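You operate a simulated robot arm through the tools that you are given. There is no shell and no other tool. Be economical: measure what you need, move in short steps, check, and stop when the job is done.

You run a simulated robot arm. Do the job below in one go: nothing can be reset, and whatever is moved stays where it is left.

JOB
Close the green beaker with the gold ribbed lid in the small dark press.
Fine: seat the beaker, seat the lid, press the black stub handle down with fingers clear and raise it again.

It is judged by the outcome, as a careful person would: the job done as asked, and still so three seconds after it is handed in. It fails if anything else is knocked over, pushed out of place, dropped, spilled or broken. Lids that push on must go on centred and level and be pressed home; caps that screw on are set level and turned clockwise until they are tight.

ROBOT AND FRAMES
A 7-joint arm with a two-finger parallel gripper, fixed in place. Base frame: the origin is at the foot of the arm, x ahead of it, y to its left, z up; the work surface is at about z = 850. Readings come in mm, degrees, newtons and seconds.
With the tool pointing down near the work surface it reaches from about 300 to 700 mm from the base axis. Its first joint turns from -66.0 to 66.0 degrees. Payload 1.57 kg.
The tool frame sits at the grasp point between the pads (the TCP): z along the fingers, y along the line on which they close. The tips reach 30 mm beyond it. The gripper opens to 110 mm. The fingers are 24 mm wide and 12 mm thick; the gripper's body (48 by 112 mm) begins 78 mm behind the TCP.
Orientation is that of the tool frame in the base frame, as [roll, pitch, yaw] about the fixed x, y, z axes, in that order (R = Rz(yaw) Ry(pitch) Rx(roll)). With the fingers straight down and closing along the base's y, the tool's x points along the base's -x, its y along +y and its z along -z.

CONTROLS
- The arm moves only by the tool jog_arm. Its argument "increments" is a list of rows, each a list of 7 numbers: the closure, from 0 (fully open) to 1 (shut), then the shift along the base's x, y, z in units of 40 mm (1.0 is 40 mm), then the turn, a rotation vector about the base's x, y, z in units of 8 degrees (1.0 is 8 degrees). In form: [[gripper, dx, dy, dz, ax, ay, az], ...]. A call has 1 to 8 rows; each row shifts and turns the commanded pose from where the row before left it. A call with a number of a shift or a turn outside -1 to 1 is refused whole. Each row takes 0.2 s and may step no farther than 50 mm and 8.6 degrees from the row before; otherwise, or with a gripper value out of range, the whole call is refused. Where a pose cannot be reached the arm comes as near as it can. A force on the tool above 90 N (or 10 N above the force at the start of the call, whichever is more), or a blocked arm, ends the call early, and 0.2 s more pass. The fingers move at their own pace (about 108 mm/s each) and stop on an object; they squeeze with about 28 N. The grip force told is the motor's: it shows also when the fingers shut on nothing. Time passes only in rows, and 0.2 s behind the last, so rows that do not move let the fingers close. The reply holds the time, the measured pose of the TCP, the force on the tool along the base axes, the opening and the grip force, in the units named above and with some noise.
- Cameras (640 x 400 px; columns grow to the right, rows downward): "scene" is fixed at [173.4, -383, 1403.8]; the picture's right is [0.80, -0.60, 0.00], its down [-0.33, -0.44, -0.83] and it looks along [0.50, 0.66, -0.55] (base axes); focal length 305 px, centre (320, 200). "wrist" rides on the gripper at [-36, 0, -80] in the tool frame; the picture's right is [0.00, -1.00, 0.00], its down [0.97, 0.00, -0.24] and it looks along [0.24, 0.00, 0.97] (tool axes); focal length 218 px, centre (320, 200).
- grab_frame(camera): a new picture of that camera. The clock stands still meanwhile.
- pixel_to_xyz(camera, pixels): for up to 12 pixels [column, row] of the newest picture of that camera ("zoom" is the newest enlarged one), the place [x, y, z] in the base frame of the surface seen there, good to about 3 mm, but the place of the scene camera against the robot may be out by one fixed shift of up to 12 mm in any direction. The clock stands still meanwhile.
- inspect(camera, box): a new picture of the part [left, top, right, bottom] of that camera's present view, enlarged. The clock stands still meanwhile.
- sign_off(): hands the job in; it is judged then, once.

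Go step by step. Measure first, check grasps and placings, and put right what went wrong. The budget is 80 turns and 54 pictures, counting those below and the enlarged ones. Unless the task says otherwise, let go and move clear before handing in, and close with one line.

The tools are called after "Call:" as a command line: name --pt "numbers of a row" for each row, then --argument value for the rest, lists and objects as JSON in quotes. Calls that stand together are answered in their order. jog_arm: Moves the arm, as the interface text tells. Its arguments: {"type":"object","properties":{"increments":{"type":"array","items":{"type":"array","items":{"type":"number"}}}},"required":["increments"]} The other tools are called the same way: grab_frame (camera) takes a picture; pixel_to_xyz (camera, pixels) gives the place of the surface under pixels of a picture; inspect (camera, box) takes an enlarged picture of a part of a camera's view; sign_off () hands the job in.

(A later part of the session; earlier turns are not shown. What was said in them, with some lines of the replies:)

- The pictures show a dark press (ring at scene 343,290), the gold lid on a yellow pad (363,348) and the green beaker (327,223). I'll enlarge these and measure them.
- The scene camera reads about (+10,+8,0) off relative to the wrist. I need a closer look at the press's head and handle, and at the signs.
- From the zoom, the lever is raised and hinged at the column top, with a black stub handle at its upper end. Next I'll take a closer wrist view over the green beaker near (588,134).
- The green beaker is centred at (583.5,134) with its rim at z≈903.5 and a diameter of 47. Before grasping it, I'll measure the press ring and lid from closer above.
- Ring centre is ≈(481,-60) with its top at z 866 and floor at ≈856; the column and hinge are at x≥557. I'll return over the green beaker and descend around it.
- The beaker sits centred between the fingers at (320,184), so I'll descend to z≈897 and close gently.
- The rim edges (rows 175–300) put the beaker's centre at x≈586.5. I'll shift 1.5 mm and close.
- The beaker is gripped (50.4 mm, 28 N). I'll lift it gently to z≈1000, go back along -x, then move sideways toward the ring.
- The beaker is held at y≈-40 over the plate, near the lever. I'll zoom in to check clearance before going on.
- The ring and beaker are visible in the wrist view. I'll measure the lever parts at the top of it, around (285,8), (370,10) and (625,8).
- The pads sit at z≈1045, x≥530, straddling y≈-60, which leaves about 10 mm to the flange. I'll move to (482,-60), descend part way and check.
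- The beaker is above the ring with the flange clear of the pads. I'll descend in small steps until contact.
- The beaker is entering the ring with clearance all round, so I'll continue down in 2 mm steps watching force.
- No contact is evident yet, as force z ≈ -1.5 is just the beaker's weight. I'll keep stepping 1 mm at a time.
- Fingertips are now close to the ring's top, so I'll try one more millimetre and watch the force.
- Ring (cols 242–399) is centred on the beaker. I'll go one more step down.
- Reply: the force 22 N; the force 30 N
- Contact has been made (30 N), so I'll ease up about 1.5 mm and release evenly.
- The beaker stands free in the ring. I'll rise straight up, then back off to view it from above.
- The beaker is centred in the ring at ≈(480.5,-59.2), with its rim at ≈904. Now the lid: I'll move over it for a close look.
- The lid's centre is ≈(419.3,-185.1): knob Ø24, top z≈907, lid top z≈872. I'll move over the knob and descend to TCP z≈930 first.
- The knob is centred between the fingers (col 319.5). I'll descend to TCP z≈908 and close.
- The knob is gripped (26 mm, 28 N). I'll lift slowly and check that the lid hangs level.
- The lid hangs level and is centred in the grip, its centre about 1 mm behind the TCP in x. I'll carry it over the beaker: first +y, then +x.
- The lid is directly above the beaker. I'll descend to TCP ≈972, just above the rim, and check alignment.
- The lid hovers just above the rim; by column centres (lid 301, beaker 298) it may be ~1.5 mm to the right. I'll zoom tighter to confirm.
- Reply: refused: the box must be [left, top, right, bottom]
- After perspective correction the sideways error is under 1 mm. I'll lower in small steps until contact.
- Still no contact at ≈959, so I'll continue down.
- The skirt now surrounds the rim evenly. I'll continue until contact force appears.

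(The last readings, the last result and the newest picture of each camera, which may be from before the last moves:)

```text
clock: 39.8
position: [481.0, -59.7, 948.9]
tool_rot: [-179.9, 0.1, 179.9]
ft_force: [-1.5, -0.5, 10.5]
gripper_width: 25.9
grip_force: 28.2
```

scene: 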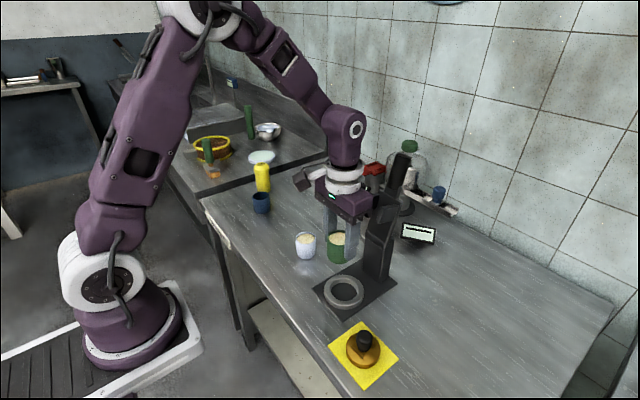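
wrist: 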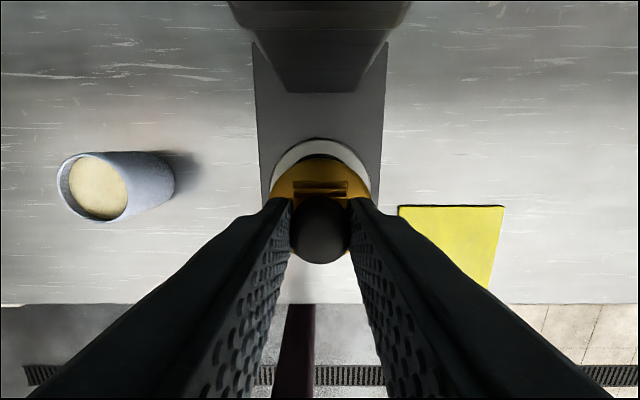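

Contact: 10 N at z≈949, so the lid is on the rim. I'll check level and then release.

Call:
jog_arm --pt "0.7 0 0 0 0 0 0" --pt "0.5 0 0 0 0 0 0" --pt "0.3 0 0 0 0 0 0" --pt "0.3 0 0 0 0 0 0" --pt "0.3 0 0 0.3 0 0 0" --pt "0.3 0 0 0.8 0 0 0" --pt "0.3 0 0 0.9 0 0 0" --pt "0.3 0 0 0.5 0 0 0"

Call:
jog_arm --pt "0.9 -0.6 0 0.4 0 0 0" --pt "0.9 -0.6 0 0 0 0 0" --pt "0.9 0 0 0 0 0 0" --pt "0.9 0 0 0 0 0 0"

Call:
inspect --camera "scene" --box '[324, 252, 364, 304]'

Call:
grab_frame --camera "wrist"

```text
clock: 41.6
position: [480.6, -59.1, 1051.2]
tool_rot: [-179.9, -0.1, -180.0]
ft_force: [-1.2, 0.3, -1.0]
gripper_width: 77.1
grip_force: 0.0
```

```text
clock: 42.6
position: [431.6, -59.3, 1066.5]
tool_rot: [-179.9, -0.1, -179.9]
ft_force: [-0.3, 0.4, -0.7]
gripper_width: 11.2
grip_force: 0.1
```

```text
7.69 times, centred on (344, 278) of scene
```

zoom: 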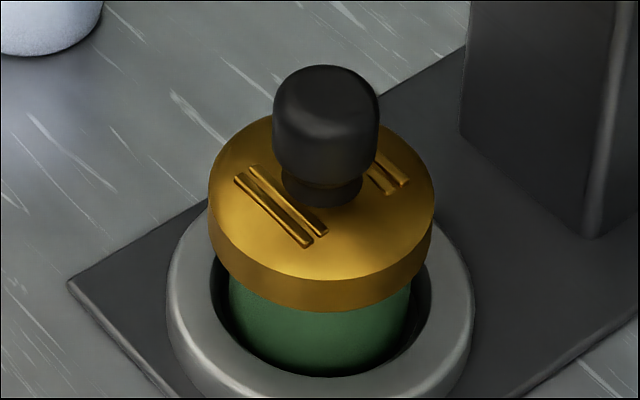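

```text
14 pictures are left
```

wrist: 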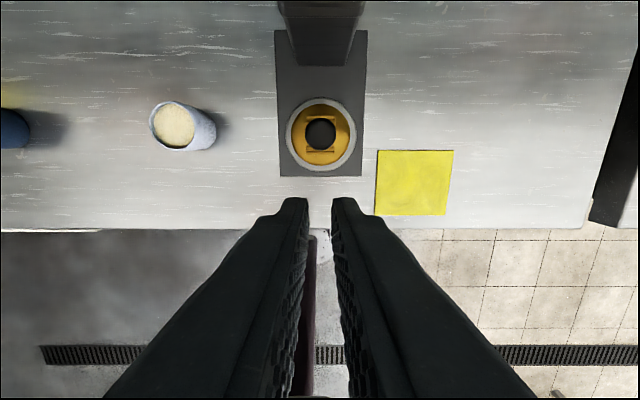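

The lid sits level and centred on the beaker. Now the handle: I'll rise with fingers open and look down on it.

Call:
jog_arm --pt "0.3 0 0 1 0 0 0" --pt "0.3 0 0 1 0 0 0" --pt "0.3 0 0 1 0 0 0" --pt "0.3 0 0 1 0 0 0" --pt "0.3 0.5 0 0.6 0 0 0" --pt "0.3 0.9 0 0 0 0 0" --pt "0.3 0.9 0 0 0 0 0" --pt "0.3 0 0 0 0 0 0"

Call:
grab_frame --camera "wrist"

Call:
inspect --camera "scene" --box '[350, 140, 430, 250]'

```text
clock: 44.4
position: [527.5, -60.2, 1250.4]
tool_rot: [-180.0, -0.1, 179.9]
ft_force: [-0.2, 0.3, -0.4]
gripper_width: 76.7
grip_force: 0.1
```

```text
13 pictures are left
```

wrist: 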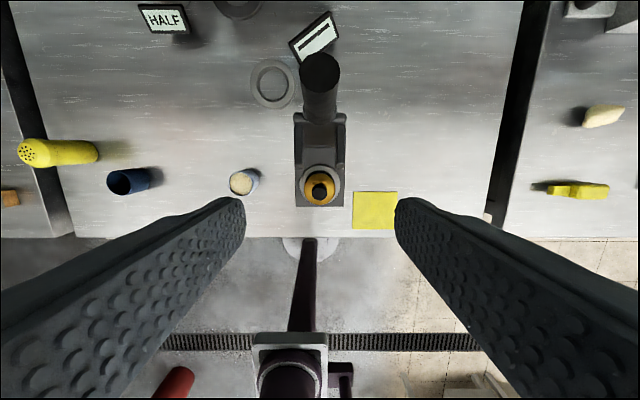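

```text
3.64 times, centred on (390, 195) of scene
```

zoom: 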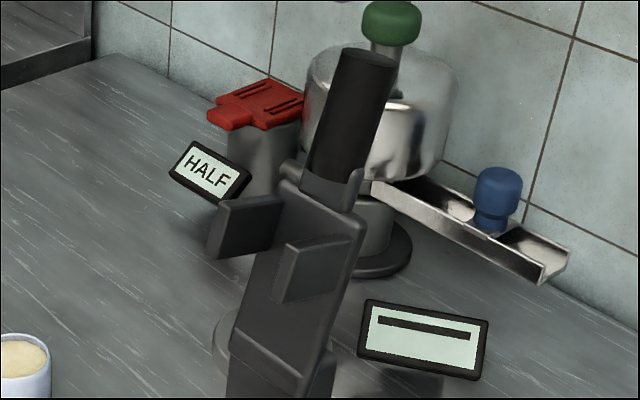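

The handle top disc is at wrist (320,70). I'll measure the handle along its length.

Call:
pixel_to_xyz --camera "wrist" --pixels '[[320, 70], [304, 70], [337, 70], [320, 55], [320, 86], [320, 100], [320, 115], [320, 135], [300, 135], [340, 135], [306, 105], [334, 105]]'

Call:
pixel_to_xyz --camera "zoom" --pixels '[[368, 57], [355, 85], [345, 120], [335, 155], [325, 185], [320, 205], [295, 300], [300, 250], [245, 205], [320, 265], [335, 235], [320, 298]]'

```text
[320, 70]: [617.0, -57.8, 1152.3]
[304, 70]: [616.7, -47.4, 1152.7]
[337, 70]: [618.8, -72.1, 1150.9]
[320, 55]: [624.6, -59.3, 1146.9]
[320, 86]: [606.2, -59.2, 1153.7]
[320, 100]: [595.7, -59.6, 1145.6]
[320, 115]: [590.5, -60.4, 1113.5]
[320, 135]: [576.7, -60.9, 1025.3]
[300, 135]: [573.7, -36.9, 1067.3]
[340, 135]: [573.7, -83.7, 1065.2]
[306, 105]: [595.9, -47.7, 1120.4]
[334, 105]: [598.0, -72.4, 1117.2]
```

```text
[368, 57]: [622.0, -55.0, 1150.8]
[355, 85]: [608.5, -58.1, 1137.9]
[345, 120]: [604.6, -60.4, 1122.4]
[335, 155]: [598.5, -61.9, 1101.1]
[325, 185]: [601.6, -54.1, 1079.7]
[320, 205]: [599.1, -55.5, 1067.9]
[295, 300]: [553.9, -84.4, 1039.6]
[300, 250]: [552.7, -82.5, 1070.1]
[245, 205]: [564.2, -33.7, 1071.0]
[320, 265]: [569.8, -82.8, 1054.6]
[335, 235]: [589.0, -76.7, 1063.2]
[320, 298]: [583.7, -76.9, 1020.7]
```

The handle axis runs from ≈(603,-59.5,1113) to (614,-59.5,1151), leaning back 13°, with the hinge at roughly (567,962). I'll lower the open fingers over the stub to TCP z≈1130.

Call:
jog_arm --pt "0.3 0.66 0.01 0 0 0 0" --pt "0.3 0.66 0 0 0 0 0" --pt "0.3 0.67 0 0 0 0 0" --pt "0.3 0 0 -0.9 0 0 0" --pt "0.3 0 0 -0.6 0 0 0" --pt "0.3 0 0 0 0 0 0"

Call:
grab_frame --camera "wrist"

```text
clock: 45.8
position: [552.1, -59.6, 1191.8]
tool_rot: [-180.0, -0.1, -179.9]
ft_force: [-0.6, -0.4, 0.2]
gripper_width: 77.2
grip_force: 0.0
out of reach, approached as far as the arm can: row 2, 3
```

```text
11 pictures are left
```

wrist: 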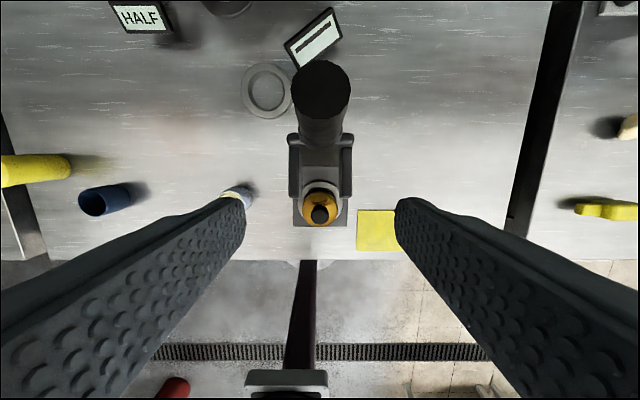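

With the tool vertical, x≈552 is the reach limit at this height. I'll tilt the tool 40° forward (fingers pointing +x and down) while lowering to z≈1140, staying in front of the handle.

Call:
jog_arm --pt "0.3 0 0 -0.1 0 -1 0" --pt "0.3 0 0 -0.3 0 -1 0" --pt "0.3 0 0 -0.3 0 -1 0" --pt "0.3 0 0 -0.3 0 -1 0" --pt "0.3 0 0 -0.3 0 -1 0" --pt "0.3 0 0 0 0 0 0"

Call:
grab_frame --camera "wrist"

```text
clock: 47.2
position: [551.6, -59.2, 1137.4]
tool_rot: [-180.0, 40.1, 180.0]
ft_force: [-0.1, -0.3, 0.4]
gripper_width: 77.3
grip_force: 0.0
```

```text
10 pictures are left
```

wrist: 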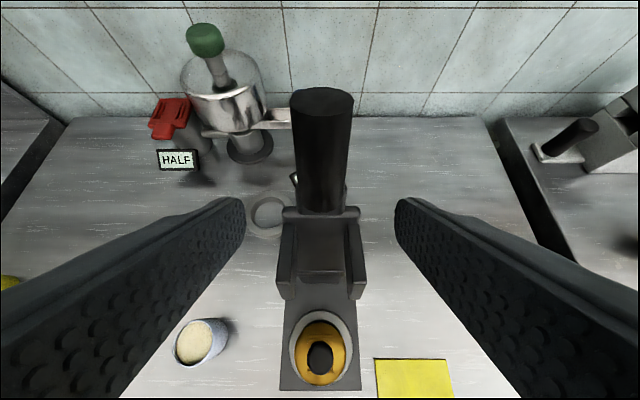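

The handle stands centred between the fingers (cols 292–350). I'll advance 54 mm to straddle it, then close.

Call:
jog_arm --pt "0.3 0.5 0 -0.1 0 0 0" --pt "0.3 0.5 0 -0.1 0 0 0" --pt "0.3 0.35 0 0 0 0 0" --pt "0.3 0 0 0 0 0 0"

Call:
grab_frame --camera "wrist"

```text
clock: 48.2
position: [606.4, -58.6, 1130.4]
tool_rot: [-180.0, 40.0, 180.0]
ft_force: [-0.1, -0.1, 0.8]
gripper_width: 76.8
grip_force: 0.0
```

```text
9 pictures are left
```

wrist: 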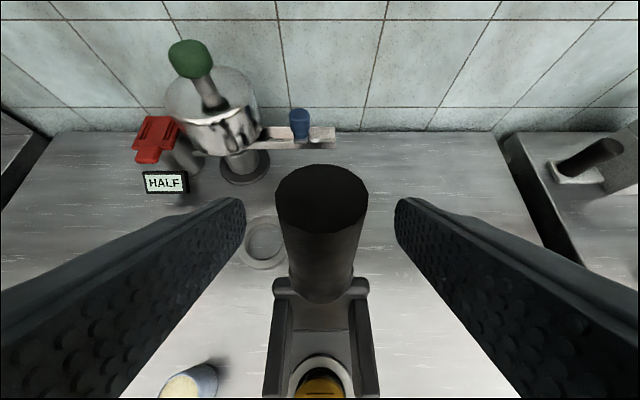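

The fingers straddle the stub, so I'll grip it and start the forward arc about the hinge.

Call:
jog_arm --pt "0.6 0 0 0 0 0 0" --pt "0.9 0 0 0 0 0 0" --pt "0.9 0 0 0 0 0 0" --pt "0.9 0 0 0 0 0 0"

Call:
jog_arm --pt "0.9 -0.3 0 0.05 0 0 0" --pt "0.9 -0.31 0 0.05 0 0 0" --pt "0.9 -0.34 0 0.01 0 0 0" --pt "0.9 -0.34 0 0 0 0 0" --pt "0.9 0 0 0 0 0 0"

Call:
inspect --camera "scene" --box '[290, 120, 450, 300]'

```text
clock: 49.2
position: [604.2, -59.3, 1130.3]
tool_rot: [-179.9, 40.1, -179.9]
ft_force: [1.2, -4.7, -1.6]
gripper_width: 31.0
grip_force: 39.7
```

```text
clock: 50.4
position: [555.8, -60.0, 1136.4]
tool_rot: [-180.0, 40.2, 179.8]
ft_force: [6.5, -11.8, 11.5]
gripper_width: 30.6
grip_force: 39.7
```

```text
2.22 times, centred on (370, 210) of scene
```

zoom: 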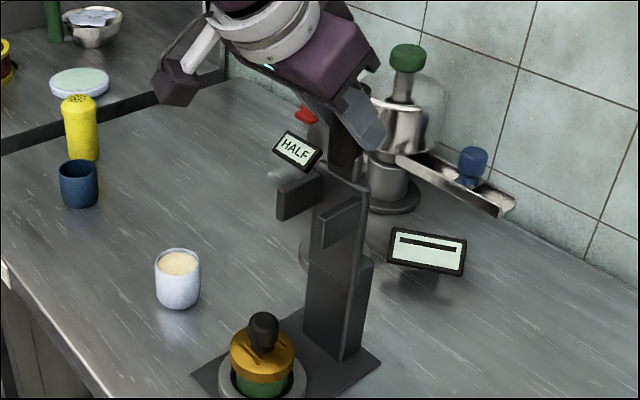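

The lever swings forward with small forces. I'll continue the arc, easing y by -0.5 mm and gradually bringing the tool back to vertical.

Call:
jog_arm --pt "0.9 -0.67 -0.012 -0.1 0 0.4 0" --pt "0.9 -0.65 0 -0.205 0 0.4 0" --pt "0.9 -0.61 0 -0.3 0 0.5 0" --pt "0.9 -0.55 0 -0.395 0 0.5 0" --pt "0.9 0 0 0 0 0 0"

```text
clock: 51.6
position: [455.2, -60.7, 1097.3]
tool_rot: [179.9, 25.5, -180.0]
ft_force: [4.4, -14.6, 4.8]
gripper_width: 30.8
grip_force: 40.1
```

The arc is tracking well at ≈-40°. Next segment.

Call:
jog_arm --pt "0.9 -0.485 -0.01 -0.475 0 0.5 0" --pt "0.9 -0.4 0 -0.545 0 0.5 0" --pt "0.9 -0.31 0 -0.6 0 0.5 0" --pt "0.9 0 0 0 0 0 0"

Call:
inspect --camera "scene" --box '[290, 140, 450, 320]'

```text
clock: 52.6
position: [406.3, -60.0, 1031.0]
tool_rot: [179.9, 13.4, 180.0]
ft_force: [-15.0, 6.4, 12.3]
gripper_width: 30.5
grip_force: 39.8
```

```text
2.22 times, centred on (370, 230) of scene
```

zoom: 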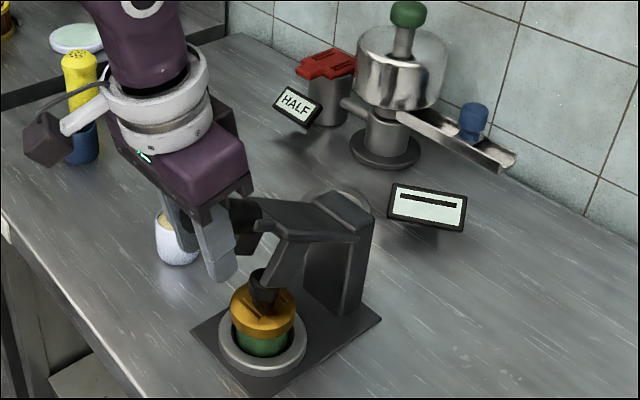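

The fork is coming down astride the knob. I'll continue in smaller steps toward contact with the lid.

Call:
jog_arm --pt "0.9 -0.13 0 -0.32 0 0.3 0" --pt "0.9 -0.11 0 -0.32 0 0.3 0" --pt "0.9 0 0 0 0 0 0"

Call:
jog_arm --pt "0.9 -0.07 0 -0.25 0 0.3 0" --pt "0.9 0 0 0 0 0 0"

```text
clock: 53.4
position: [397.6, -60.8, 1004.5]
tool_rot: [-180.0, 8.8, -179.9]
ft_force: [-13.3, 9.5, 10.2]
gripper_width: 30.8
grip_force: 40.2
```

```text
clock: 54.0
position: [394.0, -61.1, 996.3]
tool_rot: [-179.9, 6.4, -180.0]
ft_force: [-8.2, 14.2, 9.0]
gripper_width: 30.8
grip_force: 39.8
```

Call:
jog_arm --pt "0.9 -0.04 0.01 -0.2 0 0.3 0" --pt "0.9 0 0 0 0 0 0"

Call:
jog_arm --pt "0.9 -0.02 0.01 -0.2 0 0.3 0" --pt "0.9 0 0 0 0 0 0"

Call:
inspect --camera "scene" --box '[300, 200, 400, 310]'

```text
clock: 54.6
position: [392.6, -60.8, 987.1]
tool_rot: [-180.0, 3.9, 180.0]
ft_force: [-18.2, 24.8, 10.2]
gripper_width: 30.3
grip_force: 40.2
```

```text
clock: 55.2
position: [391.8, -60.3, 979.6]
tool_rot: [180.0, 1.7, -179.9]
ft_force: [-5.5, 15.6, 6.5]
gripper_width: 30.7
grip_force: 40.4
```

```text
3.64 times, centred on (350, 255) of scene
```

zoom: 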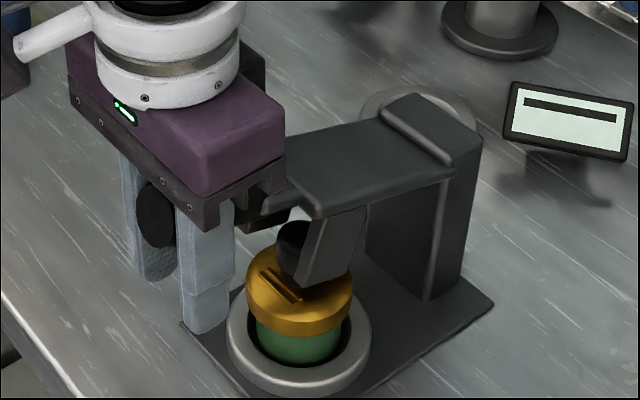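

The pads are about to touch the lid top. I'll press on in small steps and watch the force.

Call:
jog_arm --pt "0.9 0 0.01 -0.15 0 0 0" --pt "0.9 0 0 0 0 0 0"

Call:
jog_arm --pt "0.9 0 0 -0.15 0 0 0" --pt "0.9 0 0 0 0 0 0"

Call:
jog_arm --pt "0.9 0 0 -0.1 0 0 0" --pt "0.9 0 0 0 0 0 0"

```text
clock: 55.8
position: [390.7, -59.9, 974.3]
tool_rot: [180.0, 1.6, 180.0]
ft_force: [-11.6, 4.2, 8.5]
gripper_width: 30.7
grip_force: 40.0
```

```text
clock: 56.4
position: [389.6, -60.8, 967.8]
tool_rot: [180.0, 1.5, 179.9]
ft_force: [-19.8, -6.7, 7.5]
gripper_width: 30.7
grip_force: 40.0
```

```text
clock: 57.0
position: [392.2, -60.9, 963.1]
tool_rot: [180.0, 1.5, 179.9]
ft_force: [-25.5, -12.8, 7.6]
gripper_width: 30.9
grip_force: 39.9
```

Fz is still low at ≈8 N, so there is no lid resistance yet. I'll continue down with a slight +x to relieve the radial load.

Call:
jog_arm --pt "0.9 0.03 0.01 -0.1 0 0 0" --pt "0.9 0 0 0 0 0 0"

Call:
jog_arm --pt "0.9 0.03 0 -0.1 0 0 0" --pt "0.9 0 0 0 0 0 0"

Call:
inspect --camera "scene" --box '[300, 200, 400, 310]'

```text
clock: 57.6
position: [393.3, -59.5, 959.8]
tool_rot: [180.0, 1.6, 179.9]
ft_force: [-26.5, -24.3, 5.5]
gripper_width: 30.5
grip_force: 39.2
```

```text
clock: 58.2
position: [394.1, -60.8, 957.1]
tool_rot: [-180.0, 1.6, 179.9]
ft_force: [-27.9, -27.8, 6.9]
gripper_width: 30.5
grip_force: 40.0
```

```text
3.64 times, centred on (350, 255) of scene
```

zoom: 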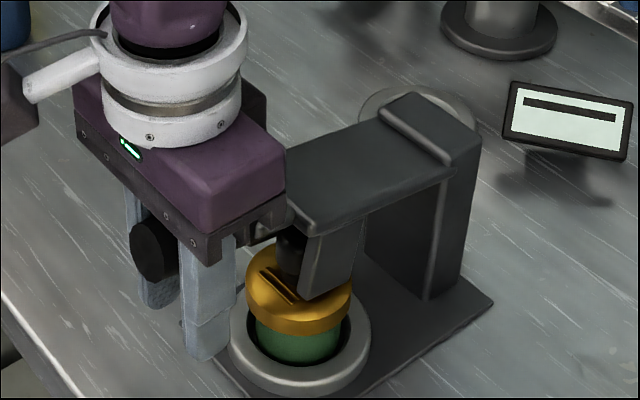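

The sideways force tracks my y shifts, so I'll move y back by -0.8 mm and keep pressing.

Call:
jog_arm --pt "0.9 -0.02 -0.02 -0.05 0 0 0" --pt "0.9 0 0 -0.05 0 0 0" --pt "0.9 0 0 0 0 0 0"

Call:
jog_arm --pt "0.9 0 0 -0.1 0 0 0" --pt "0.9 0 0 0 0 0 0"

```text
clock: 59.0
position: [395.3, -60.1, 952.9]
tool_rot: [180.0, 1.9, -179.9]
ft_force: [-13.7, -12.0, 7.6]
gripper_width: 30.6
grip_force: 40.0
```

```text
clock: 59.6
position: [394.4, -60.0, 947.2]
tool_rot: [179.9, 1.6, -179.9]
ft_force: [-6.4, -6.7, 8.2]
gripper_width: 30.9
grip_force: 40.0
```

Side forces are down and there is still no strong resistance. I'll continue.

Call:
jog_arm --pt "0.9 0.01 0 -0.08 0 0 0" --pt "0.9 0 0 0 0 0 0"

Call:
jog_arm --pt "0.9 0.02 0 -0.08 0 0 0" --pt "0.9 0 0 0 0 0 0"

```text
clock: 60.2
position: [394.3, -59.6, 944.3]
tool_rot: [180.0, 1.7, 180.0]
ft_force: [-4.7, -9.0, 7.2]
gripper_width: 30.5
grip_force: 39.4
```

```text
clock: 60.8
position: [394.5, -60.0, 941.1]
tool_rot: [180.0, 1.6, 180.0]
ft_force: [-10.9, -9.5, 6.7]
gripper_width: 30.7
grip_force: 39.9
```

Fz stays constant at ≈7 N, so I need to see whether the fingers are slipping down the handle.

Call:
inspect --camera "scene" --box '[300, 200, 400, 310]'

Call:
pixel_to_xyz --camera "zoom" --pixels '[[150, 265], [150, 240], [385, 165], [330, 215], [440, 150], [335, 300], [330, 240], [300, 320]]'

```text
3.64 times, centred on (350, 255) of scene
```

zoom: 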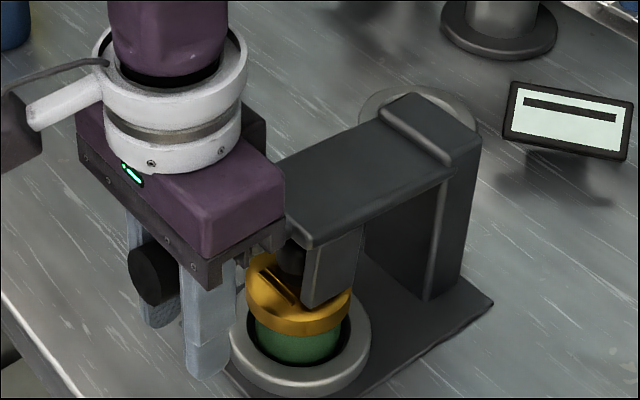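

```text
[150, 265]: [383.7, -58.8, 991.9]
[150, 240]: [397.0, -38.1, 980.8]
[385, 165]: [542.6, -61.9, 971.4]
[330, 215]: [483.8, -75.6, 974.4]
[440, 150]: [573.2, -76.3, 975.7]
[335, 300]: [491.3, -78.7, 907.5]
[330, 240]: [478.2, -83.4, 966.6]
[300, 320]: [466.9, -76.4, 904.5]
```

The handle is now well up toward the palm (z≈985 against TCP 941), so the fingers slipped and the lid isn't pressed home. I'll open, rise clear, shut the fingers and press the handle from above.

Call:
jog_arm --pt "0.3 0 0 0 0 0 0" --pt "0.3 0 0 0 0 0 0" --pt "0.3 0 0 0.5 0 0 0" --pt "0.3 0 0 0.8 0 0 0" --pt "0.3 0 0 0.9 0 0 0" --pt "0.3 0 0 0.9 0 0 0" --pt "1 0.1 0 0 0 0 0" --pt "1 0 0 0 0 0 0"

Call:
jog_arm --pt "1 0 0 0 0 0 0" --pt "1 0 0 0 0 0 0"

Call:
grab_frame --camera "scene"

Call:
pixel_to_xyz --camera "scene" --pixels '[[340, 265], [345, 262], [350, 259], [335, 267], [360, 250], [375, 245], [385, 235]]'

```text
clock: 62.6
position: [398.7, -58.4, 1065.3]
tool_rot: [179.9, 1.5, -180.0]
ft_force: [0.0, 0.3, -0.4]
gripper_width: 0.0
grip_force: 21.3
```

```text
clock: 63.2
position: [398.1, -59.1, 1065.3]
tool_rot: [180.0, 1.6, -179.9]
ft_force: [-0.1, -0.2, 0.5]
gripper_width: 0.0
grip_force: 21.8
```

```text
3 pictures are left
```

scene: 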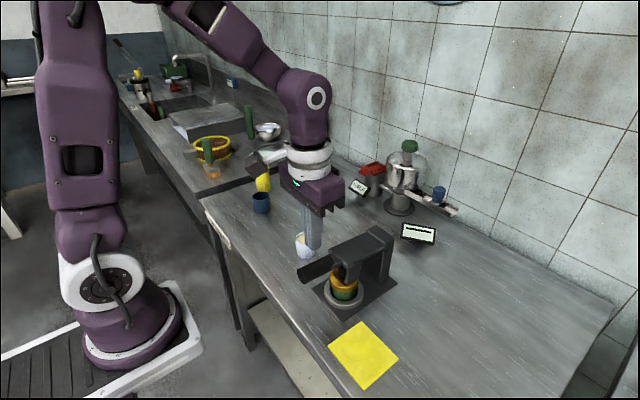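

```text
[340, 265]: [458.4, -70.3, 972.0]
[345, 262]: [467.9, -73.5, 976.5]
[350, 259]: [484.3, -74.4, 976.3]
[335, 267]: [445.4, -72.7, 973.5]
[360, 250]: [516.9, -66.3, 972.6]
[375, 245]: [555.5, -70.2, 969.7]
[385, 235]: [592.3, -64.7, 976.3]
```

The lever stayed down, resting horizontally on the lid. I'll measure the handle's top from this same picture.

Call:
pixel_to_xyz --camera "scene" --pixels '[[302, 272], [305, 268], [310, 266], [315, 266], [320, 264], [325, 262], [328, 268], [318, 272], [299, 275]]'

```text
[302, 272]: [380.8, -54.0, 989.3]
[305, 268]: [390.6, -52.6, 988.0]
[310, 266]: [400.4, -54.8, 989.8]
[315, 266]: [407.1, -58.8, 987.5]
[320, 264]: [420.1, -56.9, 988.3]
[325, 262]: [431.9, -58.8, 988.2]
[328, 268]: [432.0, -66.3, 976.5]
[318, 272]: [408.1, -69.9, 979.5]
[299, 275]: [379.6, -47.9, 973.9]
```

The handle top is z≈989 (x 372–430), so fingertips meet it at TCP≈1019. I'll go down to 1025, then step.

Call:
jog_arm --pt "1 0 0 -0.5 0 0 0" --pt "1 0 0 -0.5 0 0 0" --pt "1 0 0 0 0 0 0"

Call:
jog_arm --pt "1 0 0 -0.08 0 0 0" --pt "1 0 0 -0.08 0 0 0" --pt "1 0 0 0 0 0 0"

Call:
jog_arm --pt "1 0 0 -0.05 0 0 0" --pt "1 0 0 -0.05 0 0 0" --pt "1 0 0 0 0 0 0"

```text
clock: 64.0
position: [399.7, -56.9, 1024.0]
tool_rot: [-180.0, 1.6, 180.0]
ft_force: [0.0, 0.3, 0.1]
gripper_width: 0.0
grip_force: 21.3
```

```text
clock: 64.8
position: [399.4, -58.4, 1018.0]
tool_rot: [179.9, 1.5, 180.0]
ft_force: [-0.6, -0.4, -0.1]
gripper_width: 0.2
grip_force: 21.3
```

```text
clock: 65.6
position: [399.0, -59.0, 1013.1]
tool_rot: [-180.0, 1.6, 179.9]
ft_force: [0.8, 0.3, 0.4]
gripper_width: 0.2
grip_force: 21.3
```

Call:
jog_arm --pt "1 0 0 -0.05 0 0 0" --pt "1 0 0 -0.05 0 0 0" --pt "1 0 0 0 0 0 0"

Call:
jog_arm --pt "1 0 0 -0.05 0 0 0" --pt "1 0 0 0 0 0 0"

Call:
jog_arm --pt "1 0 0 -0.05 0 0 0" --pt "1 0 0 0 0 0 0"

```text
clock: 66.4
position: [398.9, -60.0, 1010.0]
tool_rot: [-179.9, 1.6, -179.9]
ft_force: [-0.1, -0.3, 0.0]
gripper_width: 0.0
grip_force: 21.5
```

```text
clock: 67.0
position: [399.6, -58.4, 1009.8]
tool_rot: [179.9, 1.7, -180.0]
ft_force: [0.1, -0.9, 4.1]
gripper_width: 0.0
grip_force: 22.0
```

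```text
clock: 67.6
position: [399.3, -58.8, 1007.4]
tool_rot: [180.0, 1.6, -180.0]
ft_force: [-8.5, 3.7, 38.5]
gripper_width: 0.0
grip_force: 21.2
```

Firm contact at TCP≈1008 (38 N). I'll press on.

Call:
jog_arm --pt "1 0 0 -0.04 0 0 0" --pt "1 0 0 0 0 0 0"

Call:
jog_arm --pt "1 0 0 -0.04 0 0 0" --pt "1 0 0 0 0 0 0"

Call:
jog_arm --pt "1 0 0 -0.04 0 0 0" --pt "1 0 0 0 0 0 0"

```text
clock: 68.2
position: [398.2, -58.3, 1006.4]
tool_rot: [-180.0, 1.8, -179.9]
ft_force: [-11.1, 8.6, 78.7]
gripper_width: 0.0
grip_force: 21.2
```

```text
clock: 68.5
position: [399.4, -58.9, 1007.1]
tool_rot: [179.9, 1.9, -180.0]
ft_force: [-14.3, 6.9, 57.0]
gripper_width: 0.0
grip_force: 21.3
stopped in row 1: the force on the tool passed its limit (the readings are from after the stop); the commanded pose is now the measured one
```

```text
clock: 69.0
position: [399.3, -59.2, 1007.9]
tool_rot: [-180.0, 1.9, -179.9]
ft_force: [-14.3, 7.6, 57.0]
gripper_width: 0.0
grip_force: 21.5
stopped in row 2: the force on the tool passed its limit (the readings are from after the stop); the commanded pose is now the measured one
```

The force hit 90 N with no further movement at TCP≈1007. I'll compare the lid's height with the same zoom I took before pressing.

Call:
inspect --camera "scene" --box '[324, 252, 364, 304]'

Call:
pixel_to_xyz --camera "zoom" --pixels '[[260, 240], [250, 200], [270, 260], [300, 265], [320, 275], [330, 345]]'

```text
7.69 times, centred on (344, 278) of scene
```

zoom: 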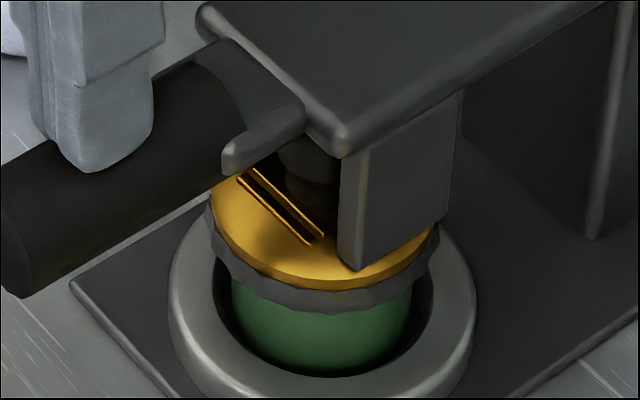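

```text
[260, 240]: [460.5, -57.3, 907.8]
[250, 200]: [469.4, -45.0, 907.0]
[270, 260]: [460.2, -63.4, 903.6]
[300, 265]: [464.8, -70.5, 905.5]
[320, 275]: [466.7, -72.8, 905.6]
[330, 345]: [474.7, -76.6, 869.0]
```

The picture shows the lid's skirt now clamped in evenly all round under the gold top (rows 230–310), so it is pressed home. I'll rise, open, grip the stub and raise the lever again.

Call:
jog_arm --pt "1 0 0 0.4 0 0 0" --pt "1 0 0 0.5 0 0 0" --pt "0.3 0 -0.02 0 0 0 0" --pt "0.3 0 0 0 0 0 0" --pt "0.3 0 0 0 0 0 0"

Call:
jog_arm --pt "0.3 0 0 -0.7 0 0 0" --pt "0.3 0 0 -0.9 0 0 0" --pt "0.3 0 0 -0.3 0 0 0" --pt "0.6 0 0 0 0 0 0" --pt "0.9 0 0 0 0 0 0" --pt "0.9 0 0 0 0 0 0"

```text
clock: 70.2
position: [400.4, -59.4, 1040.2]
tool_rot: [179.9, 1.9, -179.9]
ft_force: [0.1, 0.3, -0.4]
gripper_width: 77.1
grip_force: 0.0
```

```text
clock: 71.6
position: [400.2, -60.1, 965.3]
tool_rot: [-180.0, 1.9, 179.9]
ft_force: [1.9, -3.9, -4.4]
gripper_width: 30.5
grip_force: 39.9
```

Gripped (30.5 mm, 40 N). I'll lift along the arc in small steps.

Call:
jog_arm --pt "0.9 0.01 0 0.32 0 -0.2 0" --pt "0.9 0.04 0 0.33 0 -0.2 0" --pt "0.9 0.07 0 0.32 0 -0.2 0" --pt "0.9 0.08 0 0.32 0 -0.2 0" --pt "0.9 0 0 0 0 0 0"

Call:
pixel_to_xyz --camera "scene" --pixels '[[360, 250]]'

```text
clock: 72.8
position: [407.0, -59.4, 1017.1]
tool_rot: [-179.9, 8.2, 180.0]
ft_force: [-2.9, -5.9, -7.6]
gripper_width: 30.4
grip_force: 39.6
```

```text
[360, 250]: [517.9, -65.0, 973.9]
```

The opening stays at 30.4 mm, so the handle is following. I'll continue the arc upward.

Call:
jog_arm --pt "0.9 0.25 0 0.61 0 -0.5 0" --pt "0.9 0.345 0 0.56 0 -0.5 0" --pt "0.9 0.43 0 0.5 0 -0.5 0" --pt "0.9 0.5 0 0.43 0 -0.5 0" --pt "0.9 0 0 0 0 0 0"

Call:
jog_arm --pt "0.9 0.56 0 0.345 0 -0.5 0" --pt "0.9 0.61 0 0.25 0 -0.5 0" --pt "0.9 0.64 0 0.15 0 -0.6 0" --pt "0.9 0.66 0 0.05 0 -0.5 0" --pt "0.9 0 0 0 0 0 0"

```text
clock: 74.0
position: [469.1, -60.6, 1102.8]
tool_rot: [-180.0, 24.3, -179.9]
ft_force: [-6.0, 2.4, -5.6]
gripper_width: 30.5
grip_force: 39.7
```

```text
clock: 75.2
position: [567.8, -60.8, 1134.9]
tool_rot: [-179.9, 41.3, -180.0]
ft_force: [-8.3, 7.8, 20.4]
gripper_width: 30.7
grip_force: 39.9
```

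The handle is upright; I'll take it back to its original lean (x≈605).

Call:
jog_arm --pt "0.9 0.35 0 -0.05 0 0 0" --pt "0.9 0.3 0 -0.04 0 0 0" --pt "0.9 0.2 0 -0.04 0 0 0" --pt "0.9 0 0 0 0 0 0"

```text
clock: 76.2
position: [601.0, -59.4, 1125.8]
tool_rot: [-179.8, 41.2, -179.9]
ft_force: [-2.4, 8.3, 25.5]
gripper_width: 30.6
grip_force: 39.5
```

Almost at the original lean. I'll nudge 3 mm more, open, and back straight out.

Call:
jog_arm --pt "0.9 0.08 0 -0.01 0 0 0" --pt "0.9 0 0 0 0 0 0" --pt "0.6 0 0 0 0 0 0" --pt "0.3 0 0 0 0 0 0" --pt "0.3 0 0 0 0 0 0"

Call:
jog_arm --pt "0.3 -0.4 0 0.1 0 0 0" --pt "0.3 -0.7 0 0.3 0 0 0" --pt "0.3 -0.9 0 0.4 0 0.5 0" --pt "0.3 -0.9 0 0.4 0 1 0" --pt "0.3 -0.9 0 0.4 0 1 0" --pt "0.3 -0.8 0 0.3 0 1 0" --pt "0.3 0 0 0 0 1 0" --pt "0.3 0 0 0 0 0 0"

Call:
grab_frame --camera "scene"

```text
clock: 77.4
position: [603.6, -60.3, 1125.2]
tool_rot: [-179.9, 41.0, 180.0]
ft_force: [0.3, -1.3, 0.2]
gripper_width: 76.7
grip_force: 0.1
```

```text
clock: 79.2
position: [419.2, -61.3, 1203.3]
tool_rot: [180.0, 5.0, 179.9]
ft_force: [-0.7, 0.0, 0.0]
gripper_width: 77.0
grip_force: 0.2
```

```text
1 pictures are left
```

scene: 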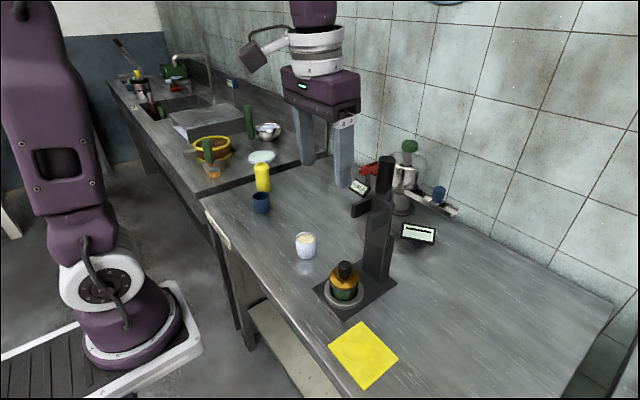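

The lever stands up, but its handle top (386,160) is left of where it began (402,157). I'll measure it.

Call:
pixel_to_xyz --camera "scene" --pixels '[[386, 158], [386, 170], [384, 185], [376, 225], [345, 268], [343, 282]]'

Call:
jog_arm --pt "0.3 0 0 0 0 -0.6 0" --pt "0.3 0 0 0 0 0 0" --pt "0.3 0 0 0 0 0 0"

```text
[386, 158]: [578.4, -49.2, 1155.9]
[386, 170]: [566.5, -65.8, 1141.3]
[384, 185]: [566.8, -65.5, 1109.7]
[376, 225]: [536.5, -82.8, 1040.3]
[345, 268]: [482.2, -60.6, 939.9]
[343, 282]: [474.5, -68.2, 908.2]
```

```text
clock: 80.0
position: [420.8, -61.2, 1203.5]
tool_rot: [-180.0, 9.9, 180.0]
ft_force: [0.1, 0.0, -0.9]
gripper_width: 77.0
grip_force: 0.0
```

The handle is standing vertical (x≈568), not at its original back lean (x≈605), since it slipped in the last stretch. I'll shut the fingers, tilt the tool and push the handle gently back from the front.

Call:
jog_arm --pt "1 0.3 0.03 -0.3 0 -1 0" --pt "1 0.5 0 -0.5 0 -1 0" --pt "1 0.5 0 -0.5 0 -1 0" --pt "1 0.5 0 -0.4 0 -0.8 0" --pt "1 0 0 0 0 0 0"

Call:
jog_arm --pt "1 0.4 0 0 0 0 0" --pt "1 0.3 0 0 0 0 0" --pt "1 0.2 0 0 0 0 0" --pt "1 0.2 0 0 0 0 0" --pt "1 0 0 0 0 0 0"

```text
clock: 81.2
position: [492.1, -59.1, 1134.4]
tool_rot: [-179.9, 40.3, -179.9]
ft_force: [-0.4, -0.1, -1.0]
gripper_width: 0.3
grip_force: 21.2
```

```text
clock: 82.4
position: [536.7, -58.1, 1135.7]
tool_rot: [-179.9, 40.4, -179.9]
ft_force: [-0.8, -1.2, -0.8]
gripper_width: 0.1
grip_force: 21.4
```

Call:
jog_arm --pt "1 0.15 0 0 0 0 0" --pt "1 0.15 0 0 0 0 0" --pt "1 0 0 0 0 0 0"

Call:
jog_arm --pt "1 0.15 0 0 0 0 0" --pt "1 0.15 0 0 0 0 0" --pt "1 0 0 0 0 0 0"

```text
clock: 83.2
position: [549.1, -57.8, 1135.3]
tool_rot: [-179.9, 40.3, -179.9]
ft_force: [-1.5, 0.0, 0.3]
gripper_width: 0.1
grip_force: 21.3
```

```text
clock: 84.0
position: [561.1, -59.1, 1135.3]
tool_rot: [-179.9, 40.3, -179.9]
ft_force: [-0.9, 0.2, 0.7]
gripper_width: 0.2
grip_force: 20.9
```

Resistance is very low, so the handle is swinging freely. I'll push a little farther in small steps until the stop shows in the force.

Call:
jog_arm --pt "1 0.08 0 0 0 0 0" --pt "1 0 0 0 0 0 0"

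Call:
jog_arm --pt "1 0.06 0 0 0 0 0" --pt "1 0 0 0 0 0 0"

Call:
jog_arm --pt "1 0.06 0 0 0 0 0" --pt "1 0 0 0 0 0 0"

```text
clock: 84.6
position: [562.7, -58.7, 1135.3]
tool_rot: [180.0, 40.3, -179.9]
ft_force: [-14.6, 2.5, 6.0]
gripper_width: 0.0
grip_force: 21.2
```

```text
clock: 85.2
position: [563.8, -59.4, 1135.0]
tool_rot: [-180.0, 40.2, -180.0]
ft_force: [-40.1, 2.1, 13.2]
gripper_width: 0.0
grip_force: 21.3
```

```text
clock: 85.8
position: [564.5, -58.3, 1135.6]
tool_rot: [180.0, 39.9, -180.0]
ft_force: [-67.2, 2.7, 21.8]
gripper_width: 0.0
grip_force: 21.1
```

The stop is reached at TCP x≈563, which matches the original lean. I'll back away slowly and take the last picture.

Call:
jog_arm --pt "1 -0.15 0 0 0 0 0" --pt "1 -0.3 0 0 0 0 0" --pt "1 -0.7 0 0.2 0 0 0" --pt "1 -0.8 0 0.5 0 0.8 0" --pt "1 -0.8 0 0.5 0 0.8 0" --pt "1 -0.6 0 0.3 0 0.8 0" --pt "1 0 0 0 0 0 0" --pt "1 0 0 0 0 0 0"

Call:
grab_frame --camera "scene"

Call:
pixel_to_xyz --camera "scene" --pixels '[[400, 165], [395, 185], [345, 268], [345, 280], [343, 290]]'

```text
clock: 87.6
position: [433.5, -58.4, 1196.4]
tool_rot: [-180.0, 21.1, 180.0]
ft_force: [-0.4, 0.0, -0.1]
gripper_width: 0.0
grip_force: 21.1
```

```text
0 pictures are left
```

scene: 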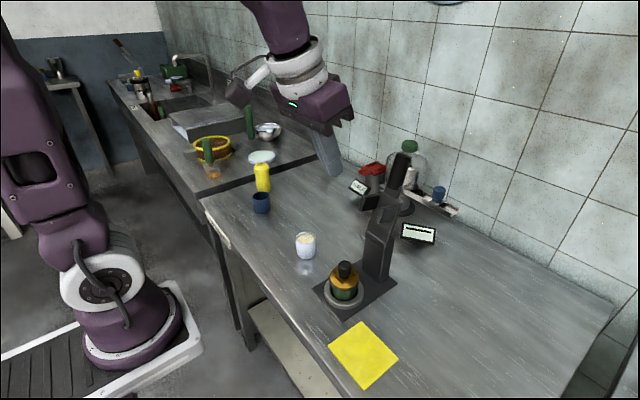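

```text
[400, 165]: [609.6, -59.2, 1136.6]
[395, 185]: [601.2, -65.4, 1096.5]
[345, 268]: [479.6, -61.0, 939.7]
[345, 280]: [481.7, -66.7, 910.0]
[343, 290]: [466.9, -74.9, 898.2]
```

The last picture shows the lever back at its original raised lean (handle at 400,165), the gold lid level on the green beaker in the ring, and nothing else moved. The gripper is clear, so I'm handing in.

Call:
sign_off

```text
The job is handed in.
```

The green beaker is seated in the press ring and closed with the gold ribbed lid, which was pressed home with the stub handle. The handle is back up at its starting position, the arm is clear, and nothing else was moved.
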